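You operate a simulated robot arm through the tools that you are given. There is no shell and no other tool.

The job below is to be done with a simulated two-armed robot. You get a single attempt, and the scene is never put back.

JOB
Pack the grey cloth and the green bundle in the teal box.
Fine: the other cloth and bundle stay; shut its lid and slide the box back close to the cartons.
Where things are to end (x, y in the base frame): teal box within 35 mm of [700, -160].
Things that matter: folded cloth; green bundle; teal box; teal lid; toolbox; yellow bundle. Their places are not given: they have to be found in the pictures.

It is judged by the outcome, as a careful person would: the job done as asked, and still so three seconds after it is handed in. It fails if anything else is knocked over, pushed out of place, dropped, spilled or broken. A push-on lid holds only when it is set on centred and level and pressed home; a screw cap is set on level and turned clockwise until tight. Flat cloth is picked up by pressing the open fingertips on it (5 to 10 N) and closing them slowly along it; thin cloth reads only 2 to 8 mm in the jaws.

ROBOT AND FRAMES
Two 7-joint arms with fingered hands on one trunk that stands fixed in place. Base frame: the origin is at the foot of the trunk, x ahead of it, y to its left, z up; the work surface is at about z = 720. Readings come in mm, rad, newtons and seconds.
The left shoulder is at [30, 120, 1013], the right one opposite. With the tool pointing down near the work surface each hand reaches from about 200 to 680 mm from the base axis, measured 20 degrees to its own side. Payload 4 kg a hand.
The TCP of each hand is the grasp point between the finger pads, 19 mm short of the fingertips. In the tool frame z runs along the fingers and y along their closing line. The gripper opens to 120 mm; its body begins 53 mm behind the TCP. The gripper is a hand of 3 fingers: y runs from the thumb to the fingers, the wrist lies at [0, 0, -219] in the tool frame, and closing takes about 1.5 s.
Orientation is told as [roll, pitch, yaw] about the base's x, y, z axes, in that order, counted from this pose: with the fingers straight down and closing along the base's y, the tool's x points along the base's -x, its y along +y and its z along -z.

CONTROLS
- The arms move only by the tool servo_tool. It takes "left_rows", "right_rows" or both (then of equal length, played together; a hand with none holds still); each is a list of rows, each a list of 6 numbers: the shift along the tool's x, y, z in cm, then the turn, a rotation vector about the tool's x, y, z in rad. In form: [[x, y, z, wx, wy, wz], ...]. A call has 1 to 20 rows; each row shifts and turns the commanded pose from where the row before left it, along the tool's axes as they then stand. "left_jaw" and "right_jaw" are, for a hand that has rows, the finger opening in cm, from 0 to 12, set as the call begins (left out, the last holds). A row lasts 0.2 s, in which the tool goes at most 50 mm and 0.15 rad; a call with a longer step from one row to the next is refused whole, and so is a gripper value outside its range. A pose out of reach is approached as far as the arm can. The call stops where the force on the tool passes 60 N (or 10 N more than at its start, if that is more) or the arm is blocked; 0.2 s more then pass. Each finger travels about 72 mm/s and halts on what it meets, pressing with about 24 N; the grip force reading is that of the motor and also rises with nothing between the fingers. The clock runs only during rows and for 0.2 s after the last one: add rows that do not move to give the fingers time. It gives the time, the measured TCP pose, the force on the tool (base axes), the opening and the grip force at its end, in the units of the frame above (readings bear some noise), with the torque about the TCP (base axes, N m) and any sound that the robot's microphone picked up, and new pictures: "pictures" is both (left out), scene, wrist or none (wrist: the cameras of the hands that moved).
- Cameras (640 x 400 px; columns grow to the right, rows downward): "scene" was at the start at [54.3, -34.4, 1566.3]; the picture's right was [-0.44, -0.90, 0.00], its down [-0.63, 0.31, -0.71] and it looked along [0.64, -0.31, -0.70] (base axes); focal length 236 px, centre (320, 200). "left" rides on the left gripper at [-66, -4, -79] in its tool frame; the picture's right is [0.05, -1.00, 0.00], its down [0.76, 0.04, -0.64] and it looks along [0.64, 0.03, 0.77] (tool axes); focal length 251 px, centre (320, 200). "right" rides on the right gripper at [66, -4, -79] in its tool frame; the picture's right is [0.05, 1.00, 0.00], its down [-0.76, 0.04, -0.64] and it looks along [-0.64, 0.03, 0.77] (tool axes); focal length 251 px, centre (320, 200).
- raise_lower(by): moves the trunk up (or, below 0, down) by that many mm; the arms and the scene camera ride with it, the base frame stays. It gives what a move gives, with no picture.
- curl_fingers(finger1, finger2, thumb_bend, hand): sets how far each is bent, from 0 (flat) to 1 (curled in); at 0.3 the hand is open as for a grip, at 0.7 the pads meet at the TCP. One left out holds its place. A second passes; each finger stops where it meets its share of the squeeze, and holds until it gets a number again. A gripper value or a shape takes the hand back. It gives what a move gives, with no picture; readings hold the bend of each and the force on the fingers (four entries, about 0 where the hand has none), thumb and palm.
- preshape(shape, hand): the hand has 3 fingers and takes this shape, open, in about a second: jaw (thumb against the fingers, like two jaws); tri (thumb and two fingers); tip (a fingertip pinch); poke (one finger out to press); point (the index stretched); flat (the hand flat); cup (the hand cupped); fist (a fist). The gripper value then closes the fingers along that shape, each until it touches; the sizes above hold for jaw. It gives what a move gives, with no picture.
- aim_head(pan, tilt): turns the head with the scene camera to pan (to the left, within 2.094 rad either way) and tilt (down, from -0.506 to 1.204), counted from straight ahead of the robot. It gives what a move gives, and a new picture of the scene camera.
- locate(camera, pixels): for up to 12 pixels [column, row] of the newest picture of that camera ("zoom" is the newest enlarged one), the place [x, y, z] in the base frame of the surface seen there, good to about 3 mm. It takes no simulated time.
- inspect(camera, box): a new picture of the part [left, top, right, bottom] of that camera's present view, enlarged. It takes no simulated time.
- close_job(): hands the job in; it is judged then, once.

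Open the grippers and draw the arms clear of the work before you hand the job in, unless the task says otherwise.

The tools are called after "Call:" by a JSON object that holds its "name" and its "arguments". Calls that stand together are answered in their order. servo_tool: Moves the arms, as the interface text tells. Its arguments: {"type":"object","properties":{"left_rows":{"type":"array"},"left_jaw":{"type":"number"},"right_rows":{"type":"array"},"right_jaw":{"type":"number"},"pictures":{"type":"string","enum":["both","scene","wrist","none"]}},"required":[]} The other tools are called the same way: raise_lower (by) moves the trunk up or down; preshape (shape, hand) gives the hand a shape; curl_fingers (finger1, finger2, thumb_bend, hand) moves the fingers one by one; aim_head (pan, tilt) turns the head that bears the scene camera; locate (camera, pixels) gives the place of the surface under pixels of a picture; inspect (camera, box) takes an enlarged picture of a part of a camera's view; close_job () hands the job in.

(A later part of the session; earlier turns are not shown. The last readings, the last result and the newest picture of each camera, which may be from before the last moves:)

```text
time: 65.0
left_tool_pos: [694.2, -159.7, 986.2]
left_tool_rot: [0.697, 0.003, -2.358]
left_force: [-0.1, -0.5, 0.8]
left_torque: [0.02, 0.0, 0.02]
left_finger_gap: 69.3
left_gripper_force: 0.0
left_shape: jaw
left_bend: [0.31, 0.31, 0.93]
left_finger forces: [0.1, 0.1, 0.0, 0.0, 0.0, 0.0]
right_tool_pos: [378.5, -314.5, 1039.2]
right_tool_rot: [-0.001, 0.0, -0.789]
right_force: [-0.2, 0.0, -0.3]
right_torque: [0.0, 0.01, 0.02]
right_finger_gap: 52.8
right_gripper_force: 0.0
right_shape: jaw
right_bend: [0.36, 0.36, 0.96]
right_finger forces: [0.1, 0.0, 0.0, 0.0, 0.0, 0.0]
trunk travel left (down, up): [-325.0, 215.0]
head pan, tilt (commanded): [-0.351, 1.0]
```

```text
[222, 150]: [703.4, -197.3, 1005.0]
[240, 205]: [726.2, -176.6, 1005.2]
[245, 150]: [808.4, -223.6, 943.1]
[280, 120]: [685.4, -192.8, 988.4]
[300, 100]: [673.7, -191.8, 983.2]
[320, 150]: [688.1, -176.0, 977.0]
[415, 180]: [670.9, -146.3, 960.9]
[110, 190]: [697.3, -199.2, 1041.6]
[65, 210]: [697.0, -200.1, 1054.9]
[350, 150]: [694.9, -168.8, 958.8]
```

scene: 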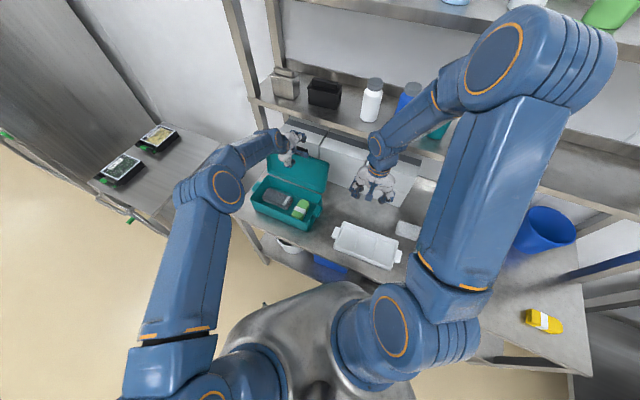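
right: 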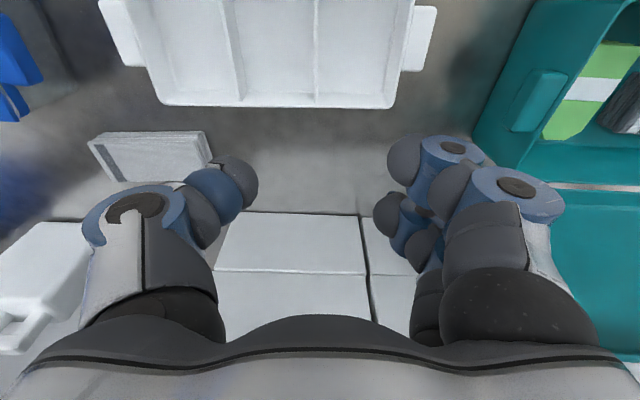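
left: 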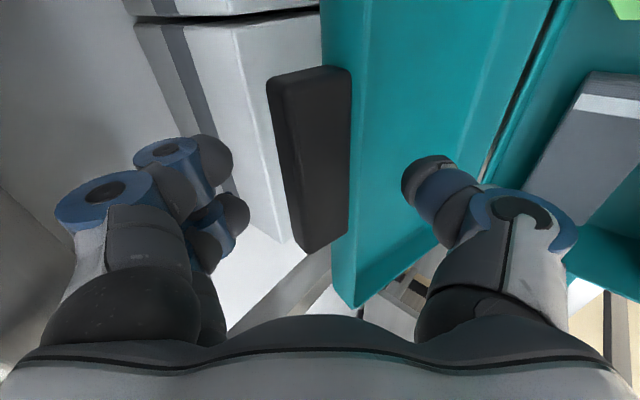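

The fingertips are at v≈637, just behind the tab's back corner (≈630), 17 mm above its top. I lower straight down 36 mm behind the tab.

Call:
{"name": "servo_tool", "arguments": {"left_rows": [[0, -0.42, 0.83, 0, 0, 0], [0, -0.56, 0.7, 0, 0, 0], [0, -0.56, 0.7, 0, 0, 0], [0, -0.56, 0.7, 0, 0, 0]], "pictures": "both"}}

Call:
{"name": "locate", "arguments": {"camera": "left", "pixels": [[222, 150], [240, 205], [300, 100], [320, 150], [330, 200], [415, 180], [370, 150], [400, 100], [65, 210]]}}

```text
time: 66.0
left_tool_pos: [698.0, -161.7, 950.2]
left_tool_rot: [0.698, 0.001, -2.36]
left_force: [-0.4, 0.5, 0.8]
left_torque: [0.02, -0.01, 0.0]
left_finger_gap: 69.5
left_gripper_force: 0.1
left_shape: jaw
left_bend: [0.31, 0.31, 0.93]
left_finger forces: [0.1, 0.0, 0.0, 0.1, 0.0, 0.0]
right_tool_pos: [379.5, -314.2, 1040.7]
right_tool_rot: [-0.001, 0.0, -0.789]
right_force: [0.7, 0.2, 0.2]
right_torque: [0.02, 0.0, -0.01]
right_finger_gap: 52.3
right_gripper_force: 0.2
right_shape: jaw
right_bend: [0.36, 0.36, 0.96]
right_finger forces: [0.1, 0.0, 0.1, 0.0, 0.1, 0.1]
trunk travel left (down, up): [-325.0, 215.0]
head pan, tilt (commanded): [-0.351, 1.0]
```

scene: 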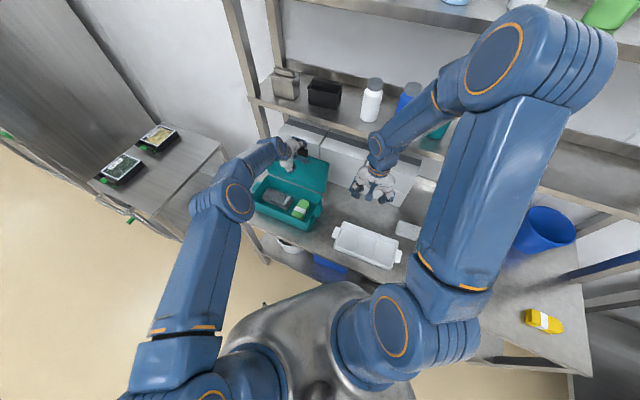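
left: 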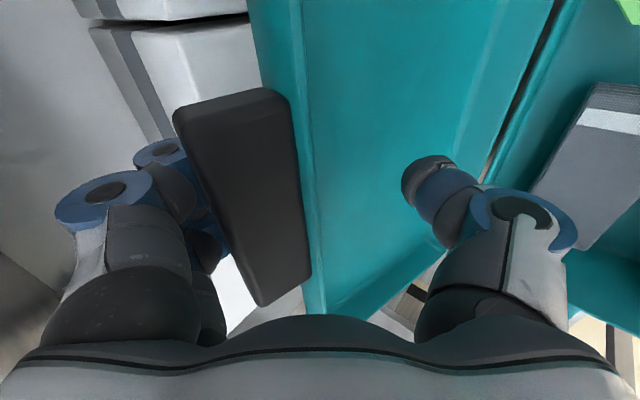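

```text
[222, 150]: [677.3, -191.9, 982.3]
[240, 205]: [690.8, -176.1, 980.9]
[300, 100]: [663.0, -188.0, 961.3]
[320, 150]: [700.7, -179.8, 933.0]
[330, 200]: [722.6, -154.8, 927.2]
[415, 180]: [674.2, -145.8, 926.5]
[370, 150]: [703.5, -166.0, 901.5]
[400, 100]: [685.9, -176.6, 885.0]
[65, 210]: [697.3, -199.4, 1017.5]
```

The fingers are now hooked behind the tab with no contact. I pull slowly toward the front (-v) 30 mm, rising slightly, and check that the lid follows.

Call:
{"name": "servo_tool", "arguments": {"left_rows": [[0, -0.3, -0.43, 0.012, 0, 0], [0, -0.3, -0.43, 0.012, 0, 0], [0, -0.3, -0.43, 0.012, 0, 0], [0, -0.3, -0.43, 0.012, 0, 0], [0, -0.3, -0.43, 0.012, 0, 0], [0, -0.3, -0.43, 0.012, 0, 0]], "pictures": "both"}}

Call:
{"name": "locate", "arguments": {"camera": "left", "pixels": [[222, 150], [240, 205], [300, 100], [280, 150], [260, 200], [415, 180], [250, 100], [280, 250], [360, 250]]}}

```text
time: 67.4
left_tool_pos: [677.5, -139.8, 959.8]
left_tool_rot: [0.627, 0.003, -2.36]
left_force: [1.1, 0.3, 0.8]
left_torque: [0.0, -0.02, 0.0]
left_finger_gap: 70.3
left_gripper_force: 0.1
left_shape: jaw
left_bend: [0.31, 0.31, 0.93]
left_finger forces: [0.3, 0.4, 0.0, 0.0, 0.0, 0.0]
right_tool_pos: [378.8, -314.2, 1040.4]
right_tool_rot: [-0.002, 0.001, -0.788]
right_force: [0.6, 0.1, -0.4]
right_torque: [0.01, 0.01, -0.01]
right_finger_gap: 52.8
right_gripper_force: 0.0
right_shape: jaw
right_bend: [0.36, 0.36, 0.96]
right_finger forces: [0.0, 0.0, 0.1, 0.1, 0.1, 0.0]
trunk travel left (down, up): [-325.0, 215.0]
head pan, tilt (commanded): [-0.351, 1.0]
```

scene: 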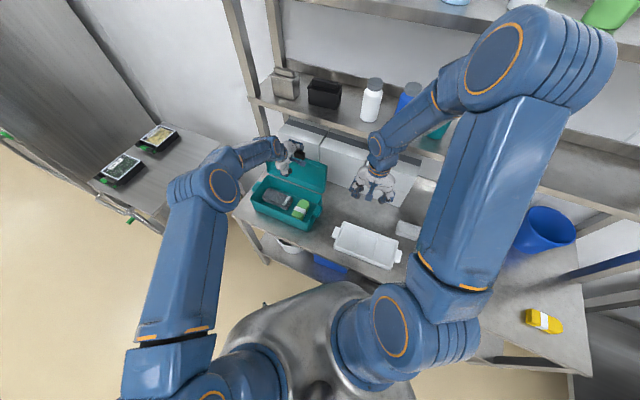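
left: 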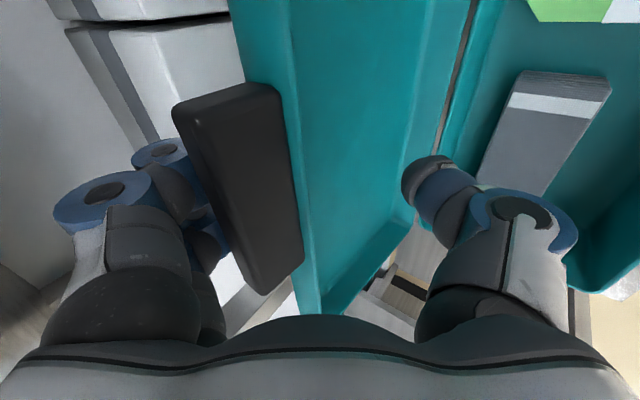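

```text
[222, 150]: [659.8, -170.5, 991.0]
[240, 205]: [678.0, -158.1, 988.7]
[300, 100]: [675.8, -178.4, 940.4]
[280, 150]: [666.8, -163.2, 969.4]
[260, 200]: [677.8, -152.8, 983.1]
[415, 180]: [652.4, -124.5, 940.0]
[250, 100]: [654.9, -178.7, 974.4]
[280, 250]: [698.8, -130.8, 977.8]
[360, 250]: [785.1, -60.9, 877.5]
```

The lid follows the fingers (finger force ~0.4 N) and stands near 97 degrees. I narrow the jaw to 5 cm and rotate the hand further down, bringing the thumb opposite the tab so it will catch the lid when it tips forward.

Call:
{"name": "servo_tool", "arguments": {"left_rows": [[0, -0.079, -0.319, 0.021, 0, 0], [0, -0.079, -0.319, 0.021, 0, 0], [0, -0.079, -0.319, 0.021, 0, 0], [0, -0.079, -0.319, 0.021, 0, 0], [0, -0.079, -0.319, 0.021, 0, 0]], "left_jaw": 5, "pictures": "both"}}

Call:
{"name": "locate", "arguments": {"camera": "left", "pixels": [[222, 150], [240, 205], [300, 100], [280, 150], [260, 200], [390, 185], [250, 100], [280, 250], [320, 200]]}}

```text
time: 68.6
left_tool_pos: [667.8, -132.4, 971.0]
left_tool_rot: [0.522, 0.003, -2.357]
left_force: [1.2, -0.1, -0.5]
left_torque: [-0.02, 0.01, -0.01]
left_finger_gap: 50.6
left_gripper_force: 0.0
left_shape: jaw
left_bend: [0.36, 0.36, 0.95]
left_finger forces: [0.2, 0.1, 0.1, 0.1, 0.0, 0.0]
right_tool_pos: [379.0, -314.1, 1040.3]
right_tool_rot: [-0.001, 0.0, -0.79]
right_force: [-0.1, -1.1, 0.1]
right_torque: [-0.01, 0.01, -0.01]
right_finger_gap: 52.5
right_gripper_force: 0.0
right_shape: jaw
right_bend: [0.36, 0.36, 0.96]
right_finger forces: [0.0, 0.1, 0.0, 0.0, 0.1, 0.1]
trunk travel left (down, up): [-325.0, 215.0]
head pan, tilt (commanded): [-0.351, 1.0]
```

scene: 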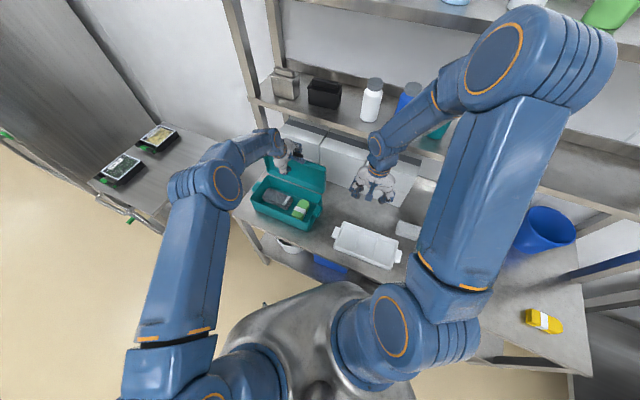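
left: 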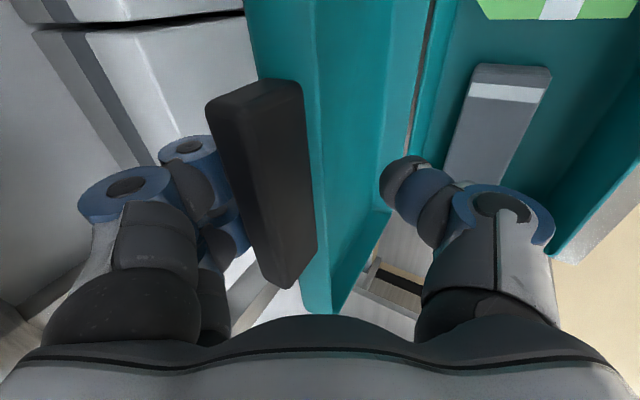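

```text
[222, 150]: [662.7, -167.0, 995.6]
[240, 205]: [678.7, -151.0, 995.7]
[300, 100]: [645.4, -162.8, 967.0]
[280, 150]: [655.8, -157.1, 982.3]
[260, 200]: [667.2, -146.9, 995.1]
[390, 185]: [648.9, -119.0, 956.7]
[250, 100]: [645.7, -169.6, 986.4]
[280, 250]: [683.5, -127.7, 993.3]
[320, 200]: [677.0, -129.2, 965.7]
```

The lid is at about 94 degrees with the tab between finger (v≈593) and thumb (v≈543). I raise the hand 10 mm, narrow the jaw slightly and pull slowly past vertical so the tab tips onto the thumb.

Call:
{"name": "servo_tool", "arguments": {"left_rows": [[0, 0.25, -0.433, 0, 0, 0], [0, 0.25, -0.433, 0, 0, 0], [0, -0.312, -0.18, 0, 0, 0], [0, -0.312, -0.18, 0, 0, 0], [0, -0.312, -0.18, 0, 0, 0], [0, -0.312, -0.18, 0, 0, 0]], "left_jaw": 4.2, "pictures": "both"}}

Call:
{"name": "locate", "arguments": {"camera": "left", "pixels": [[300, 100], [280, 150], [320, 150], [330, 200], [375, 185], [260, 120], [300, 250], [240, 160], [350, 120]]}}

```text
time: 70.0
left_tool_pos: [658.4, -121.7, 980.4]
left_tool_rot: [0.521, 0.002, -2.358]
left_force: [0.3, -1.2, -0.2]
left_torque: [-0.02, -0.01, -0.04]
left_finger_gap: 42.7
left_gripper_force: 0.0
left_shape: jaw
left_bend: [0.39, 0.39, 0.95]
left_finger forces: [0.1, 0.1, 0.0, 0.1, 0.1, 0.1]
right_tool_pos: [378.6, -314.1, 1040.1]
right_tool_rot: [-0.002, -0.001, -0.789]
right_force: [0.4, 0.2, 0.0]
right_torque: [0.02, 0.0, -0.02]
right_finger_gap: 52.9
right_gripper_force: 0.0
right_shape: jaw
right_bend: [0.36, 0.36, 0.96]
right_finger forces: [0.0, 0.1, 0.0, 0.1, 0.1, 0.0]
trunk travel left (down, up): [-325.0, 215.0]
head pan, tilt (commanded): [-0.351, 1.0]
```

scene: 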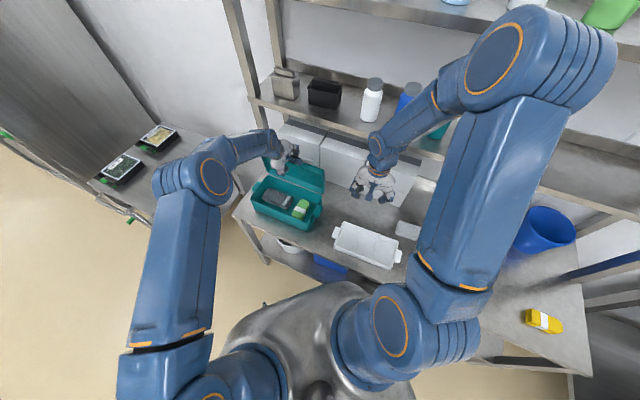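
left: 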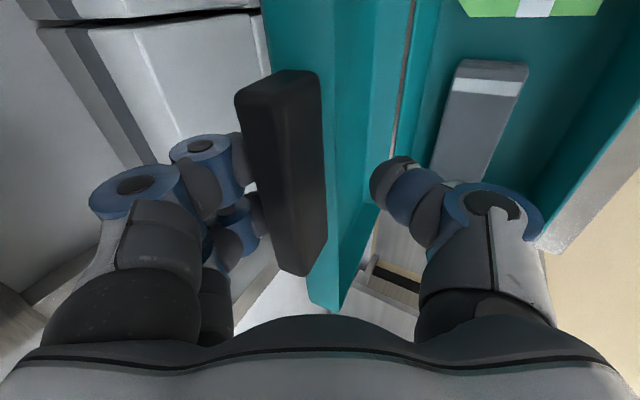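

```text
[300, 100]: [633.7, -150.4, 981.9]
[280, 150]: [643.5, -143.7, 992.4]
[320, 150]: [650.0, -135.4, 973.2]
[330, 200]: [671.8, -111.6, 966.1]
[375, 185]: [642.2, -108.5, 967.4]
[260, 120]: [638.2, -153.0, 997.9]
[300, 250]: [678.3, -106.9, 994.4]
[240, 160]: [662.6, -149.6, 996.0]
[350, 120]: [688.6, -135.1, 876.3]
```

The lid is now essentially vertical (tab front v≈555), with the thumb at v≈531 in front of it. I pull another 12 mm so it tips onto the thumb.

Call:
{"name": "servo_tool", "arguments": {"left_rows": [[0, -0.26, -0.15, 0, 0, 0], [0, -0.26, -0.15, 0, 0, 0], [0, -0.26, -0.15, 0, 0, 0], [0, -0.26, -0.15, 0, 0, 0], [0, 0, 0, 0, 0, 0], [0, 0, 0, 0, 0, 0]], "pictures": "both"}}

Call:
{"name": "locate", "arguments": {"camera": "left", "pixels": [[300, 100], [280, 150], [320, 150], [330, 200], [375, 185], [340, 120], [310, 250], [350, 200], [360, 120]]}}

```text
time: 71.4
left_tool_pos: [649.6, -112.3, 982.3]
left_tool_rot: [0.523, 0.003, -2.356]
left_force: [0.1, -0.5, -0.7]
left_torque: [0.0, 0.02, -0.02]
left_finger_gap: 42.3
left_gripper_force: 0.0
left_shape: jaw
left_bend: [0.39, 0.39, 0.95]
left_finger forces: [0.0, 0.1, 0.0, 0.0, 0.0, 0.0]
right_tool_pos: [379.0, -314.9, 1041.8]
right_tool_rot: [-0.002, 0.0, -0.788]
right_force: [0.0, -0.1, -0.6]
right_torque: [-0.02, 0.01, -0.01]
right_finger_gap: 52.6
right_gripper_force: 0.1
right_shape: jaw
right_bend: [0.36, 0.36, 0.96]
right_finger forces: [0.0, 0.0, 0.0, 0.1, 0.0, 0.0]
trunk travel left (down, up): [-325.0, 215.0]
head pan, tilt (commanded): [-0.351, 1.0]
```

scene: 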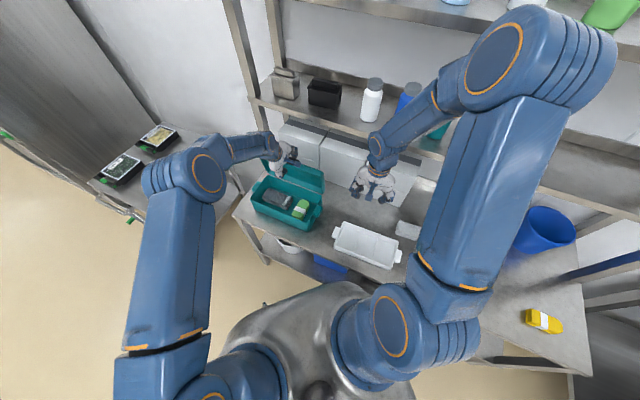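
left: 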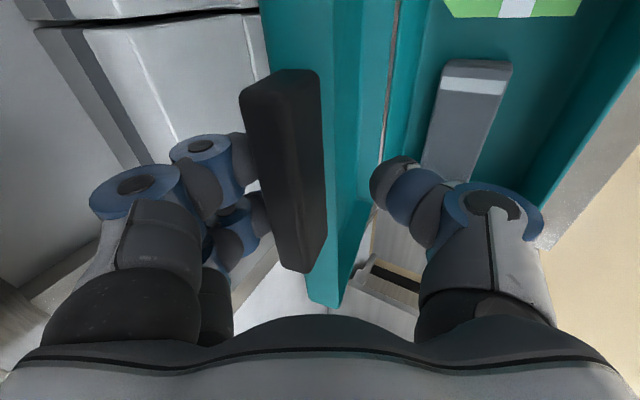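

```text
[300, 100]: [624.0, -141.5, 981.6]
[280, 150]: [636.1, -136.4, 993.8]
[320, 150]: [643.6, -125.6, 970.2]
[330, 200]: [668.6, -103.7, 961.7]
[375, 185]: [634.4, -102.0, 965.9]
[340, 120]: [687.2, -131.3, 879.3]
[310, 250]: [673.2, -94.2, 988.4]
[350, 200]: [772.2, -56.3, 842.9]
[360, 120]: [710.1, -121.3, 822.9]
```

The tab follows (front at v≈543); the lid's weight still leans back a little past its hinge. I continue pulling another 16 mm.

Call:
{"name": "servo_tool", "arguments": {"left_rows": [[0, -0.26, -0.15, 0, 0, 0], [0, -0.26, -0.15, 0, 0, 0], [0, -0.26, -0.15, 0, 0, 0], [0, -0.26, -0.15, 0, 0, 0], [0, -0.26, -0.15, 0, 0, 0], [0, 0, 0, 0, 0, 0], [0, 0, 0, 0, 0, 0]], "pictures": "both"}}

Call:
{"name": "locate", "arguments": {"camera": "left", "pixels": [[300, 100], [280, 150], [320, 150], [330, 200], [375, 185], [340, 120], [310, 250], [350, 200], [360, 120]]}}

```text
time: 73.0
left_tool_pos: [637.4, -102.0, 981.5]
left_tool_rot: [0.522, 0.002, -2.358]
left_force: [-0.4, 0.0, -0.4]
left_torque: [-0.02, -0.01, 0.0]
left_finger_gap: 42.5
left_gripper_force: 0.1
left_shape: jaw
left_bend: [0.39, 0.39, 0.95]
left_finger forces: [0.1, 0.1, 0.1, 0.0, 0.0, 0.0]
right_tool_pos: [378.8, -313.8, 1041.4]
right_tool_rot: [-0.001, 0.001, -0.79]
right_force: [-0.3, 0.3, 1.0]
right_torque: [0.0, -0.02, -0.01]
right_finger_gap: 52.5
right_gripper_force: 0.1
right_shape: jaw
right_bend: [0.36, 0.36, 0.96]
right_finger forces: [0.1, 0.0, 0.0, 0.0, 0.0, 0.1]
trunk travel left (down, up): [-325.0, 215.0]
head pan, tilt (commanded): [-0.351, 1.0]
```

scene: 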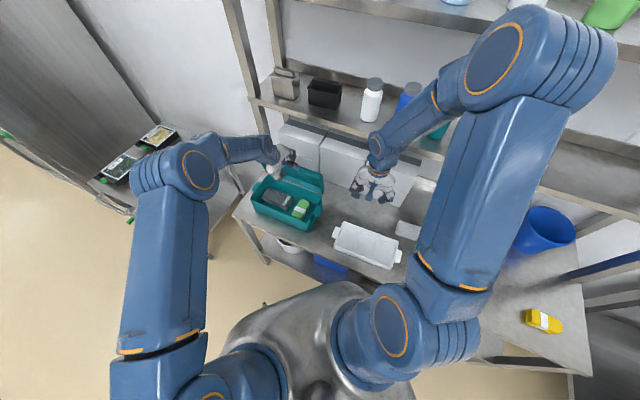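
left: 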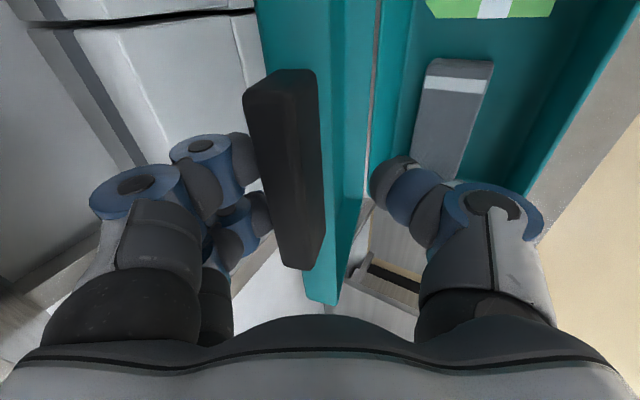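

```text
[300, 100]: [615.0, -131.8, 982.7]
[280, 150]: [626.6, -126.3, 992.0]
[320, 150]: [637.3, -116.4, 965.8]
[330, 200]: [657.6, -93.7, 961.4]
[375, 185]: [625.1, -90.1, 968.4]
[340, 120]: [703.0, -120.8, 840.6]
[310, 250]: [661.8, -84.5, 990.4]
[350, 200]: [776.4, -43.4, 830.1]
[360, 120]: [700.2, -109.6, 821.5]
```

Still following at about 80 degrees. I continue another 20 mm toward the front.

Call:
{"name": "servo_tool", "arguments": {"left_rows": [[0, -0.3, -0.26, 0, 0, 0], [0, -0.3, -0.26, 0, 0, 0], [0, -0.3, -0.24, 0, 0, 0], [0, -0.3, -0.2, 0, 0, 0], [0, -0.35, -0.2, 0, 0, 0], [0, 0, 0, 0, 0, 0], [0, 0, 0, 0, 0, 0]], "pictures": "both"}}

Call:
{"name": "locate", "arguments": {"camera": "left", "pixels": [[300, 100], [280, 150], [320, 150], [330, 200], [375, 185], [340, 120], [310, 250], [350, 200], [360, 120]]}}

```text
time: 74.6
left_tool_pos: [625.9, -88.8, 983.6]
left_tool_rot: [0.521, 0.003, -2.358]
left_force: [0.8, 0.1, 0.2]
left_torque: [0.01, -0.02, 0.02]
left_finger_gap: 42.2
left_gripper_force: 0.0
left_shape: jaw
left_bend: [0.39, 0.39, 0.95]
left_finger forces: [0.1, 0.0, 0.1, 0.1, 0.1, 0.0]
right_tool_pos: [379.7, -313.9, 1041.4]
right_tool_rot: [-0.003, 0.001, -0.79]
right_force: [0.5, 0.5, -0.4]
right_torque: [0.01, -0.01, 0.02]
right_finger_gap: 52.6
right_gripper_force: 0.1
right_shape: jaw
right_bend: [0.36, 0.36, 0.96]
right_finger forces: [0.0, 0.0, 0.1, 0.0, 0.0, 0.0]
trunk travel left (down, up): [-325.0, 215.0]
head pan, tilt (commanded): [-0.351, 1.0]
```

scene: 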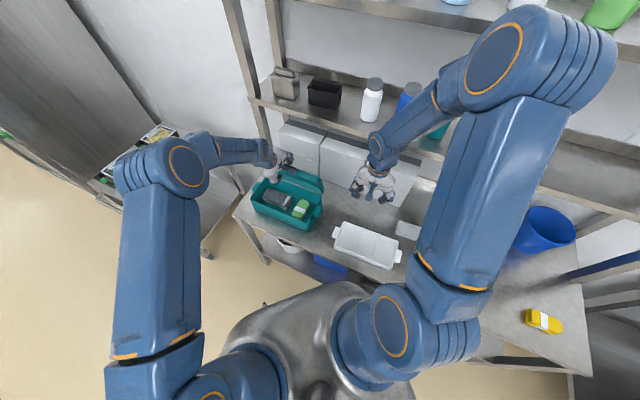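
left: 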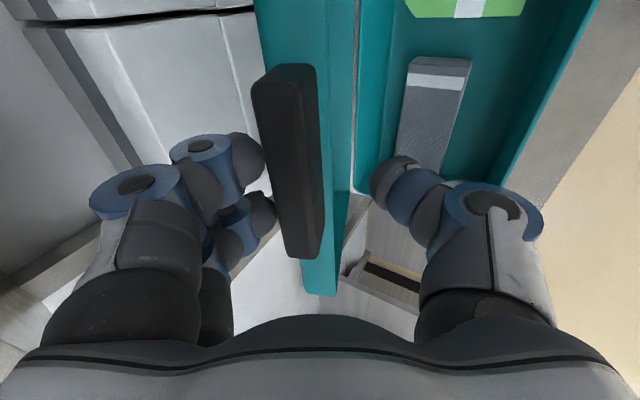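

```text
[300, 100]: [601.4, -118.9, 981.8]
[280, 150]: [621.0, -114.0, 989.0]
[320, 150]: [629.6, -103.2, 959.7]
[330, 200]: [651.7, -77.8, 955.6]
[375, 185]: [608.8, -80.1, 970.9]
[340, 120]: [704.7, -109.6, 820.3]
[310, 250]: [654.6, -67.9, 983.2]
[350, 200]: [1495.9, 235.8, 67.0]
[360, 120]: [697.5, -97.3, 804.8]
```

The lid is at ~74 degrees and the hand axes are nearly square to it. I keep drawing it forward along the hand's closing axis another 20 mm.

Call:
{"name": "servo_tool", "arguments": {"left_rows": [[0, -0.46, 0.05, 0, 0, 0], [0, -0.46, 0.05, 0, 0, 0], [0, -0.46, 0.05, 0, 0, 0], [0, -0.46, 0.05, 0, 0, 0], [0, 0, 0, 0, 0, 0], [0, 0, 0, 0, 0, 0]], "pictures": "both"}}

Call:
{"name": "locate", "arguments": {"camera": "left", "pixels": [[300, 100], [280, 150], [320, 150], [330, 200], [375, 185], [340, 120], [310, 250], [350, 200], [360, 120]]}}

```text
time: 76.0
left_tool_pos: [615.0, -77.5, 972.9]
left_tool_rot: [0.523, 0.002, -2.358]
left_force: [-0.5, 0.6, -0.3]
left_torque: [0.03, 0.01, 0.01]
left_finger_gap: 42.3
left_gripper_force: 0.0
left_shape: jaw
left_bend: [0.39, 0.39, 0.95]
left_finger forces: [0.0, 0.1, 0.0, 0.0, 0.4, 0.1]
right_tool_pos: [378.7, -314.7, 1041.1]
right_tool_rot: [0.0, 0.001, -0.79]
right_force: [-0.6, 0.3, -0.2]
right_torque: [0.01, -0.05, 0.0]
right_finger_gap: 52.9
right_gripper_force: 0.0
right_shape: jaw
right_bend: [0.36, 0.36, 0.96]
right_finger forces: [0.0, 0.1, 0.0, 0.1, 0.0, 0.0]
trunk travel left (down, up): [-325.0, 215.0]
head pan, tilt (commanded): [-0.351, 1.0]
```

scene: 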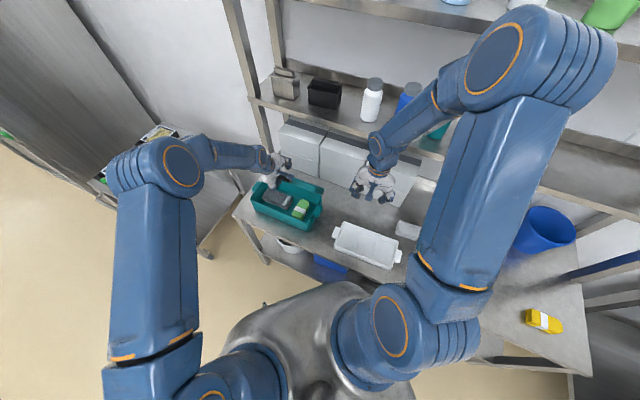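
left: 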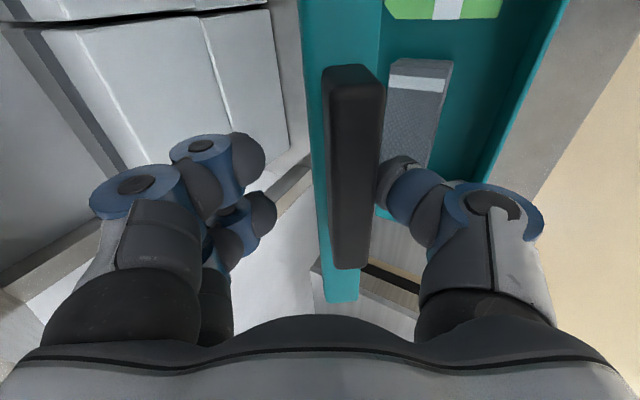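

```text
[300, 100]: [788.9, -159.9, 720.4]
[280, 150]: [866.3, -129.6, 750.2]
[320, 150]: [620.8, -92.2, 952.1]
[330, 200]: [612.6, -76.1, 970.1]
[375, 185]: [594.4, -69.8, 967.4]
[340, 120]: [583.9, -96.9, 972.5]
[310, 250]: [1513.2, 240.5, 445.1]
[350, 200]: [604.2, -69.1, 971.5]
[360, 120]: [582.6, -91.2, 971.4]
```

The lid has tipped onto the thumb (thumb force 0.4 N) at about 60 degrees. I now lower it along the hinge arc, turning the hand with it, down to about 30 degrees.

Call:
{"name": "servo_tool", "arguments": {"left_rows": [[0, -1.44, 0.15, -0.0873, 0, 0], [0, -1.45, 0.03, -0.0873, 0, 0], [0, -1.41, 0.1, -0.0873, 0, 0], [0, -1.41, -0.02, -0.0873, 0, 0], [0, -1.405, 0, -0.0873, 0, 0], [0, -1.4, -0.12, -0.0873, 0, 0]], "pictures": "both"}}

Call:
{"name": "inspect", "arguments": {"camera": "scene", "box": [220, 120, 360, 240]}}

```text
time: 77.4
left_tool_pos: [570.5, -34.3, 913.9]
left_tool_rot: [1.047, 0.001, -2.358]
left_force: [0.8, 0.9, -0.5]
left_torque: [0.03, 0.0, -0.01]
left_finger_gap: 42.4
left_gripper_force: 0.2
left_shape: jaw
left_bend: [0.39, 0.39, 0.94]
left_finger forces: [0.0, 0.0, 0.0, 0.0, 0.8, 0.1]
right_tool_pos: [378.4, -312.5, 1040.4]
right_tool_rot: [-0.002, 0.0, -0.788]
right_force: [0.2, 0.1, -0.6]
right_torque: [-0.02, 0.0, 0.02]
right_finger_gap: 52.7
right_gripper_force: 0.0
right_shape: jaw
right_bend: [0.36, 0.36, 0.96]
right_finger forces: [0.0, 0.0, 0.1, 0.0, 0.0, 0.0]
trunk travel left (down, up): [-325.0, 215.0]
head pan, tilt (commanded): [-0.351, 1.0]
```

scene: 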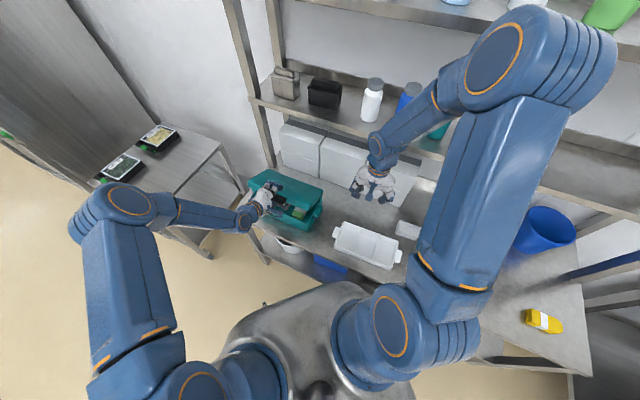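
left: 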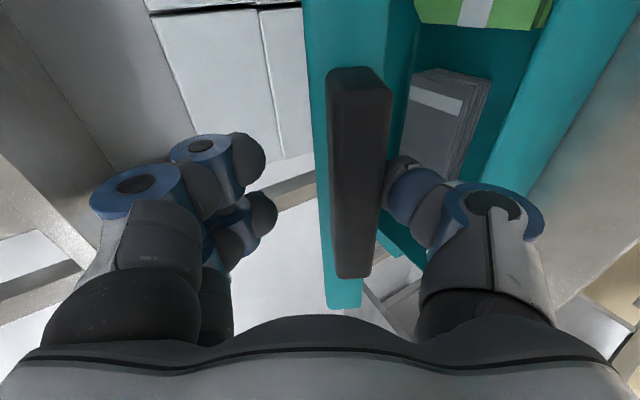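

```text
3.33 times, centred on (290, 180) of scene
```

zoom: 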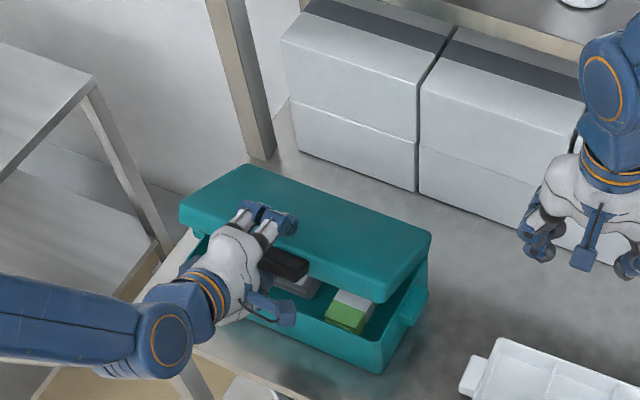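

The lid rests on the thumb at ~30 degrees with the thumb under the tab only. I lower it on to about 5 degrees.

Call:
{"name": "servo_tool", "arguments": {"left_rows": [[0, -1.405, -0.06, -0.0873, 0, 0], [0, -1.395, -0.18, -0.0873, 0, 0], [0, -1.11, -0.02, -0.0524, 0, 0], [0, -1.11, -0.08, -0.0524, 0, 0], [0, -0.965, 0.055, -0.0175, 0, 0], [0, -0.965, 0.04, -0.0175, 0, 0]], "pictures": "both"}}

Call:
{"name": "inspect", "arguments": {"camera": "scene", "box": [220, 120, 360, 240]}}

```text
time: 78.8
left_tool_pos: [550.3, -14.2, 851.9]
left_tool_rot: [1.36, 0.001, -2.358]
left_force: [0.3, 0.1, -0.3]
left_torque: [0.01, -0.01, 0.02]
left_finger_gap: 42.3
left_gripper_force: 0.0
left_shape: jaw
left_bend: [0.39, 0.39, 0.94]
left_finger forces: [0.1, 0.0, 0.1, 0.1, 0.8, 0.0]
right_tool_pos: [379.8, -314.7, 1040.8]
right_tool_rot: [-0.002, 0.0, -0.788]
right_force: [-0.5, 0.6, 1.0]
right_torque: [0.01, 0.0, 0.01]
right_finger_gap: 52.7
right_gripper_force: 0.0
right_shape: jaw
right_bend: [0.36, 0.36, 0.96]
right_finger forces: [0.1, 0.0, 0.1, 0.1, 0.1, 0.0]
trunk travel left (down, up): [-325.0, 215.0]
head pan, tilt (commanded): [-0.351, 1.0]
```

scene: 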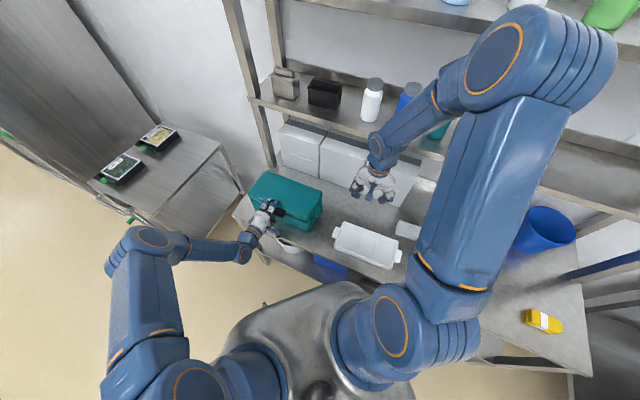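
left: 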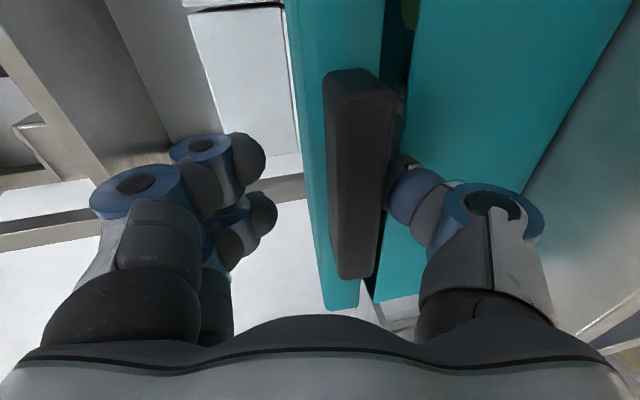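

```text
3.33 times, centred on (290, 180) of scene
```

zoom: 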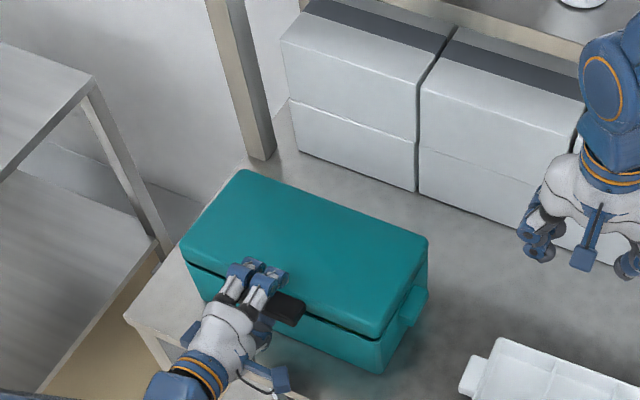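

Only a few mm remain open. I lower the last 17 mm until the lid rests on the box and the thumb is free of the tab.

Call:
{"name": "servo_tool", "arguments": {"left_rows": [[0, -0.49, 0.1, 0, 0, 0], [0, -0.49, 0.1, 0, 0, 0], [0, -0.4, 0.08, 0, 0, 0], [0, -0.3, 0.06, 0, 0, 0], [0, 0, 0, 0, 0, 0]], "pictures": "both"}}

Call:
{"name": "inspect", "arguments": {"camera": "left", "box": [240, 0, 560, 320]}}

```text
time: 80.0
left_tool_pos: [551.8, -13.9, 833.8]
left_tool_rot: [1.36, 0.002, -2.359]
left_force: [0.4, -0.1, 0.7]
left_torque: [0.01, 0.0, -0.01]
left_finger_gap: 42.4
left_gripper_force: 0.0
left_shape: jaw
left_bend: [0.39, 0.39, 0.95]
left_finger forces: [0.0, 0.0, 0.0, 0.0, 0.0, 0.0]
right_tool_pos: [378.6, -315.3, 1040.5]
right_tool_rot: [-0.001, 0.001, -0.788]
right_force: [-0.5, -0.5, 0.2]
right_torque: [0.0, -0.03, 0.03]
right_finger_gap: 52.6
right_gripper_force: 0.0
right_shape: jaw
right_bend: [0.36, 0.36, 0.96]
right_finger forces: [0.1, 0.0, 0.0, 0.0, 0.0, 0.1]
trunk travel left (down, up): [-325.0, 215.0]
head pan, tilt (commanded): [-0.351, 1.0]
```

scene: 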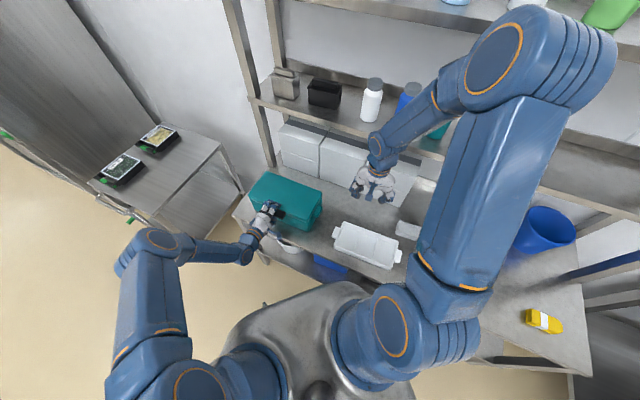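
left: 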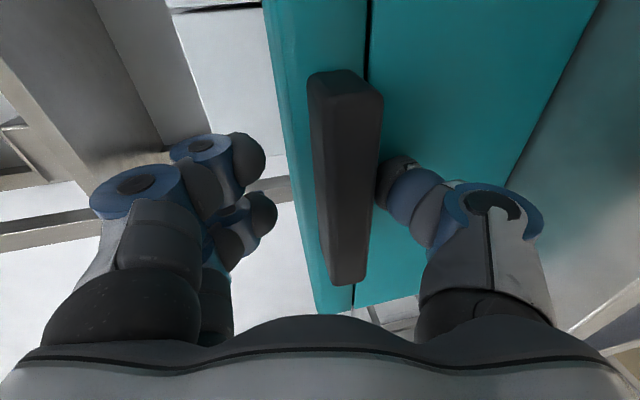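

```text
1.25 times, centred on (400, 160) of left
```

zoom: 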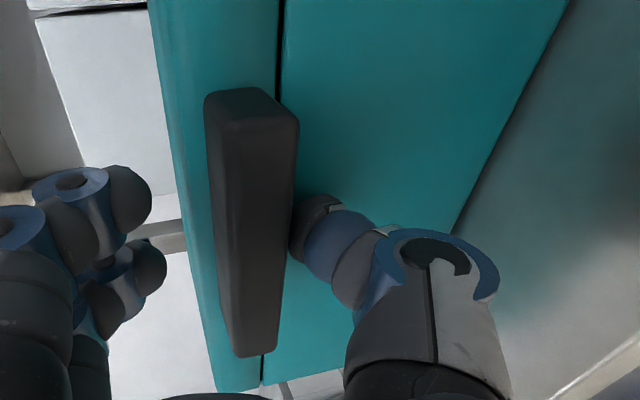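

The lid is down and the thumb carries nothing (0 N). I draw the left hand straight back from under the tab.

Call:
{"name": "servo_tool", "arguments": {"left_rows": [[0, -0.42, -1.96, 0, 0, 0], [0, -0.62, -2.93, 0, 0, 0], [0, -0.83, -3.91, 0, 0, 0], [0, -0.42, -1.96, 0, 0, 0]], "pictures": "both"}}

Call:
{"name": "inspect", "arguments": {"camera": "left", "box": [220, 0, 520, 260]}}

Call:
{"name": "inspect", "arguments": {"camera": "scene", "box": [220, 140, 360, 260]}}

```text
time: 81.0
left_tool_pos: [473.5, 62.2, 835.2]
left_tool_rot: [1.36, 0.001, -2.357]
left_force: [0.1, -0.1, -0.2]
left_torque: [-0.02, 0.05, 0.0]
left_finger_gap: 42.2
left_gripper_force: 0.0
left_shape: jaw
left_bend: [0.39, 0.39, 0.95]
left_finger forces: [0.0, 0.0, 0.0, 0.0, 0.0, 0.0]
right_tool_pos: [379.2, -313.2, 1040.5]
right_tool_rot: [0.0, 0.0, -0.79]
right_force: [0.0, -0.3, 0.3]
right_torque: [-0.04, 0.03, 0.0]
right_finger_gap: 52.5
right_gripper_force: 0.1
right_shape: jaw
right_bend: [0.36, 0.36, 0.96]
right_finger forces: [0.1, 0.0, 0.0, 0.0, 0.0, 0.1]
trunk travel left (down, up): [-325.0, 215.0]
head pan, tilt (commanded): [-0.351, 1.0]
```

scene: 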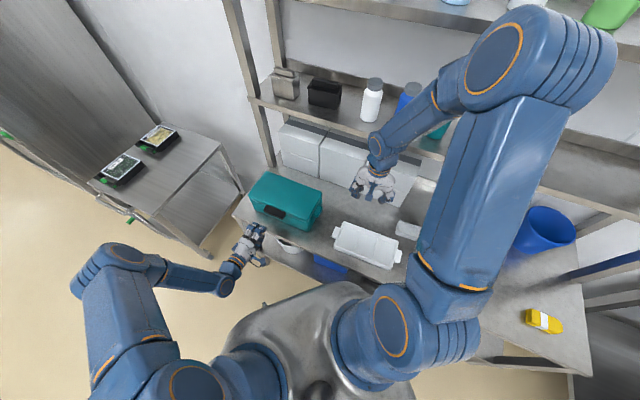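
left: 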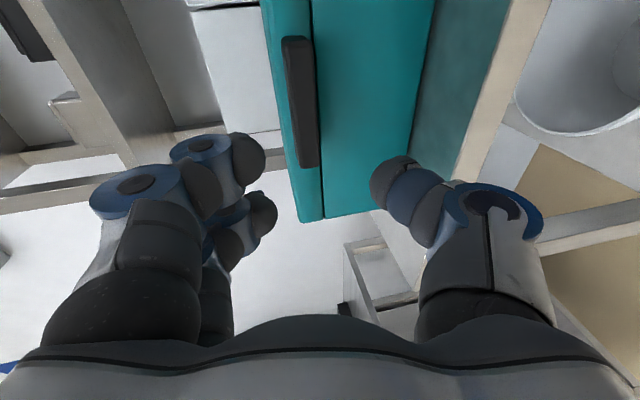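

```text
1.54 times, centred on (370, 130) of left
```

zoom: 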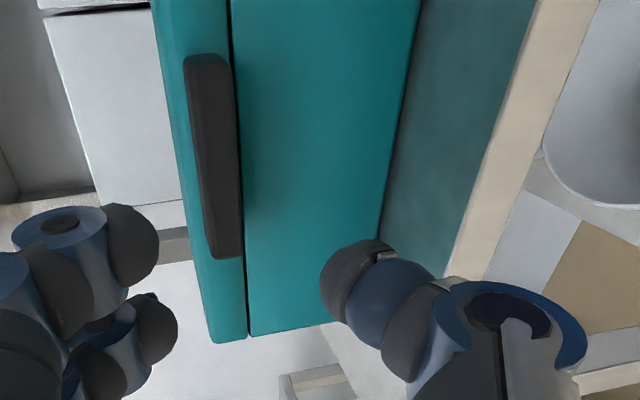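

```text
3.33 times, centred on (290, 200) of scene
```

zoom: 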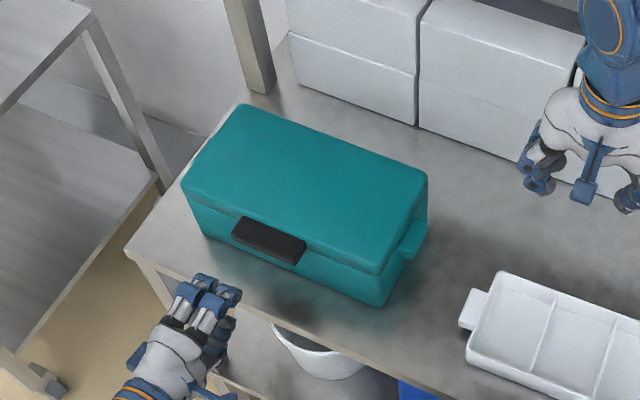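

The seam looks as thin and even as at the start. I measure the closed box's corners and front face for the push.

Call:
{"name": "locate", "arguments": {"camera": "zoom", "pixels": [[243, 106], [425, 175], [383, 268], [185, 187], [300, 180], [270, 240], [378, 300], [210, 225], [380, 305], [340, 340], [160, 240], [250, 280]]}}

```text
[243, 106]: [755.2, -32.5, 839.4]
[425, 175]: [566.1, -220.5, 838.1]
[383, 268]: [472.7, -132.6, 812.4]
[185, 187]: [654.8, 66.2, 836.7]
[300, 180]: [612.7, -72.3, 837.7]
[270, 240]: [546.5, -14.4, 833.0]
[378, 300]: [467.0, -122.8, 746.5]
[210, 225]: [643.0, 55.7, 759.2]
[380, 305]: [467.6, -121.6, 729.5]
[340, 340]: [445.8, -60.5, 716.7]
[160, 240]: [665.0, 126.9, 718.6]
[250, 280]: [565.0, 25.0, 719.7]
```

The box is closed with centre about (611,-77); it must go 122 mm straight back. I roll the left hand so its fingers spread along the front face, open it wide and lower it to z≈768, below the tab, still 90 mm short of the face.

Call:
{"name": "servo_tool", "arguments": {"left_rows": [[0, 0, 0, 0, 0, -0.131], [0, 0, 0, 0, 0, -0.131], [0, 0, 0, 0, 0, -0.131], [0, 0, 0, 0, 0, -0.131], [0, 0, 0, 0, 0, -0.131], [0, 0, 0, 0, 0, -0.131], [0, 0, 0, 0, 0, -0.131], [0, 0, 0, 0, 0, -0.131], [0, 0, 0, 0, 0, -0.131], [0, 0, 0, 0, 0, -0.131], [0, 0, 0, 0, 0, -0.131], [0, 0, 0, 0, 0, -0.131], [3.28, 0, 0.7, 0, 0.025, 0], [3.28, 0, 0.7, 0, 0.025, 0]], "left_jaw": 12, "pictures": "both"}}

```text
time: 84.0
left_tool_pos: [472.4, 63.9, 767.6]
left_tool_rot: [-0.002, -1.309, -0.783]
left_force: [0.6, -0.4, -0.2]
left_torque: [0.0, 0.0, 0.01]
left_finger_gap: 119.7
left_gripper_force: 0.1
left_shape: jaw
left_bend: [0.3, 0.3, 0.3]
left_finger forces: [0.1, 0.0, 0.1, 0.0, 0.0, 0.0]
right_tool_pos: [379.5, -314.4, 1040.4]
right_tool_rot: [-0.002, -0.002, -0.789]
right_force: [0.6, -0.9, 0.5]
right_torque: [0.02, 0.03, 0.02]
right_finger_gap: 52.8
right_gripper_force: 0.1
right_shape: jaw
right_bend: [0.36, 0.36, 0.96]
right_finger forces: [0.0, 0.1, 0.0, 0.0, 0.1, 0.0]
trunk travel left (down, up): [-325.0, 215.0]
head pan, tilt (commanded): [-0.351, 1.0]
```

scene: 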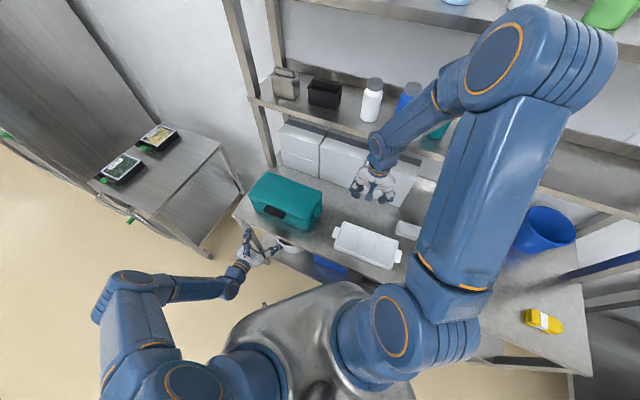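
left: 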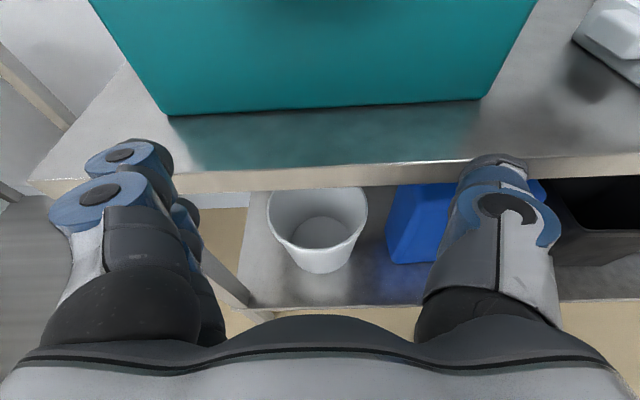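

The spread fingers point at the lower front face. I advance horizontally 90 mm to just short of contact.

Call:
{"name": "servo_tool", "arguments": {"left_rows": [[-0.777, 0, 2.9, 0, 0, 0], [-0.777, 0, 2.9, 0, 0, 0], [-0.777, 0, 2.9, 0, 0, 0]], "pictures": "both"}}

Call:
{"name": "locate", "arguments": {"camera": "left", "pixels": [[150, 150], [190, 210], [500, 165], [320, 30], [320, 80], [240, 60], [420, 60], [120, 60], [500, 40], [320, 100]]}}

```text
time: 84.8
left_tool_pos: [536.9, 0.3, 766.2]
left_tool_rot: [0.002, -1.307, -0.786]
left_force: [0.6, -0.8, 0.5]
left_torque: [-0.01, 0.02, 0.0]
left_finger_gap: 119.8
left_gripper_force: 0.0
left_shape: jaw
left_bend: [0.3, 0.3, 0.3]
left_finger forces: [0.0, 0.0, 0.1, 0.1, 0.0, 0.0]
right_tool_pos: [378.3, -315.4, 1040.2]
right_tool_rot: [-0.002, 0.0, -0.789]
right_force: [1.3, 0.6, -0.2]
right_torque: [0.03, 0.0, 0.03]
right_finger_gap: 52.6
right_gripper_force: 0.0
right_shape: jaw
right_bend: [0.36, 0.36, 0.96]
right_finger forces: [0.1, 0.0, 0.0, 0.0, 0.0, 0.0]
trunk travel left (down, up): [-325.0, 215.0]
head pan, tilt (commanded): [-0.351, 1.0]
```

scene: 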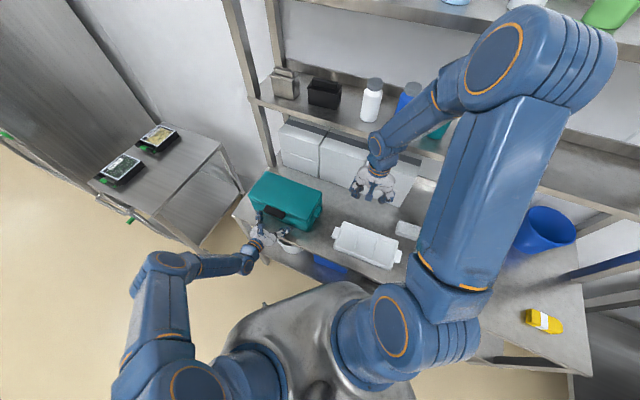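
left: 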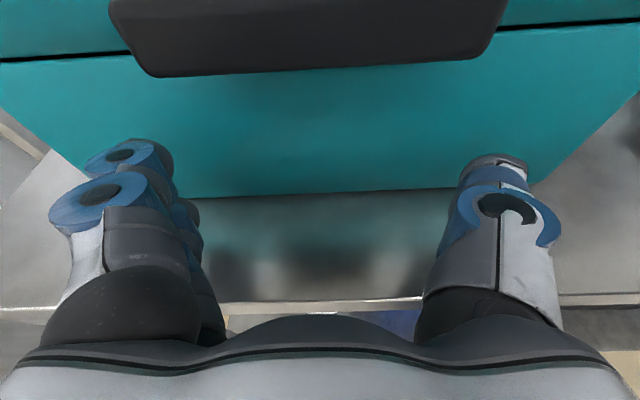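

```text
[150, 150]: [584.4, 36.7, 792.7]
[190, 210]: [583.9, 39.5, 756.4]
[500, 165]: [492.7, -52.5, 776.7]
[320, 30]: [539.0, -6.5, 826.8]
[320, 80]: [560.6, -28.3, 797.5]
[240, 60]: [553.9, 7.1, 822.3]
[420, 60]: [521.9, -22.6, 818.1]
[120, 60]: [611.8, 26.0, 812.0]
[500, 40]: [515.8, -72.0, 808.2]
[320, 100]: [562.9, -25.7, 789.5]
```

The fingertips (u 439 and thumb u 311) are about 18 mm from the face at v 416, below the tab. I push gently for the first 36 mm and watch force and straightness.

Call:
{"name": "servo_tool", "arguments": {"left_rows": [[-0.259, 0, 0.966, 0, 0, 0], [-0.207, 0, 0.773, 0, 0, 0], [-0.207, 0, 0.773, 0, 0, 0], [-0.259, 0, 0.966, 0, 0, 0]], "pictures": "both"}}

Call:
{"name": "inspect", "arguments": {"camera": "scene", "box": [220, 140, 360, 260]}}

```text
time: 85.8
left_tool_pos: [562.4, -25.0, 765.8]
left_tool_rot: [-0.005, -1.308, -0.784]
left_force: [-2.0, 2.2, -0.2]
left_torque: [-0.01, 0.02, 0.03]
left_finger_gap: 120.1
left_gripper_force: 0.0
left_shape: jaw
left_bend: [0.29, 0.3, 0.3]
left_finger forces: [1.5, 0.0, 0.0, 0.1, 1.2, 0.0]
right_tool_pos: [378.3, -314.3, 1040.0]
right_tool_rot: [-0.002, -0.001, -0.789]
right_force: [0.2, -0.1, -0.3]
right_torque: [-0.01, 0.0, 0.01]
right_finger_gap: 53.2
right_gripper_force: 0.1
right_shape: jaw
right_bend: [0.36, 0.36, 0.96]
right_finger forces: [0.1, 0.1, 0.1, 0.0, 0.1, 0.0]
trunk travel left (down, up): [-325.0, 215.0]
head pan, tilt (commanded): [-0.351, 1.0]
```

scene: 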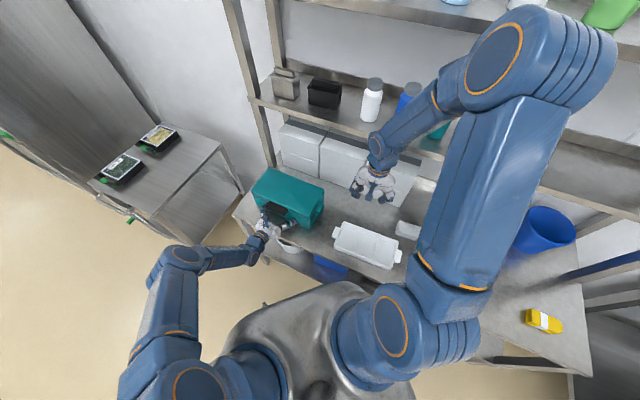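
left: 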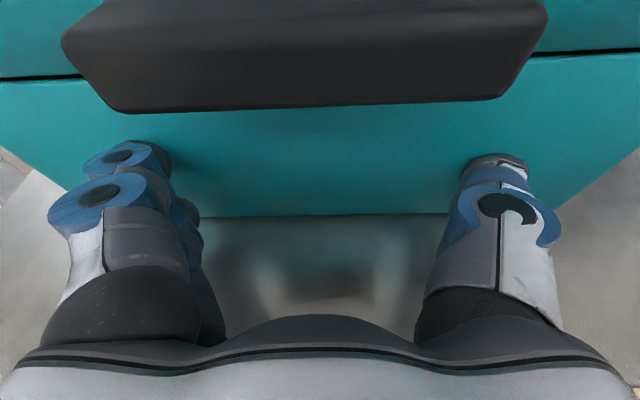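

```text
3.33 times, centred on (290, 200) of scene
```

zoom: 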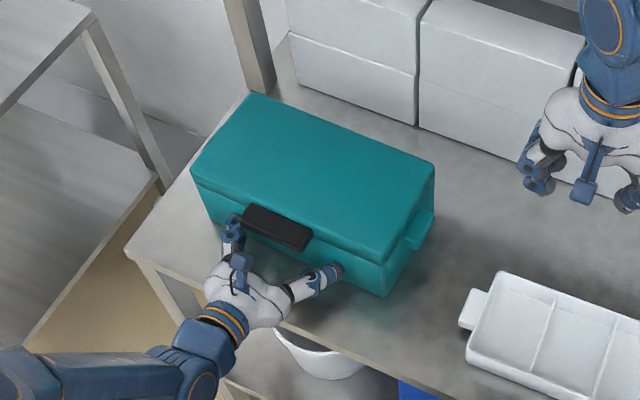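

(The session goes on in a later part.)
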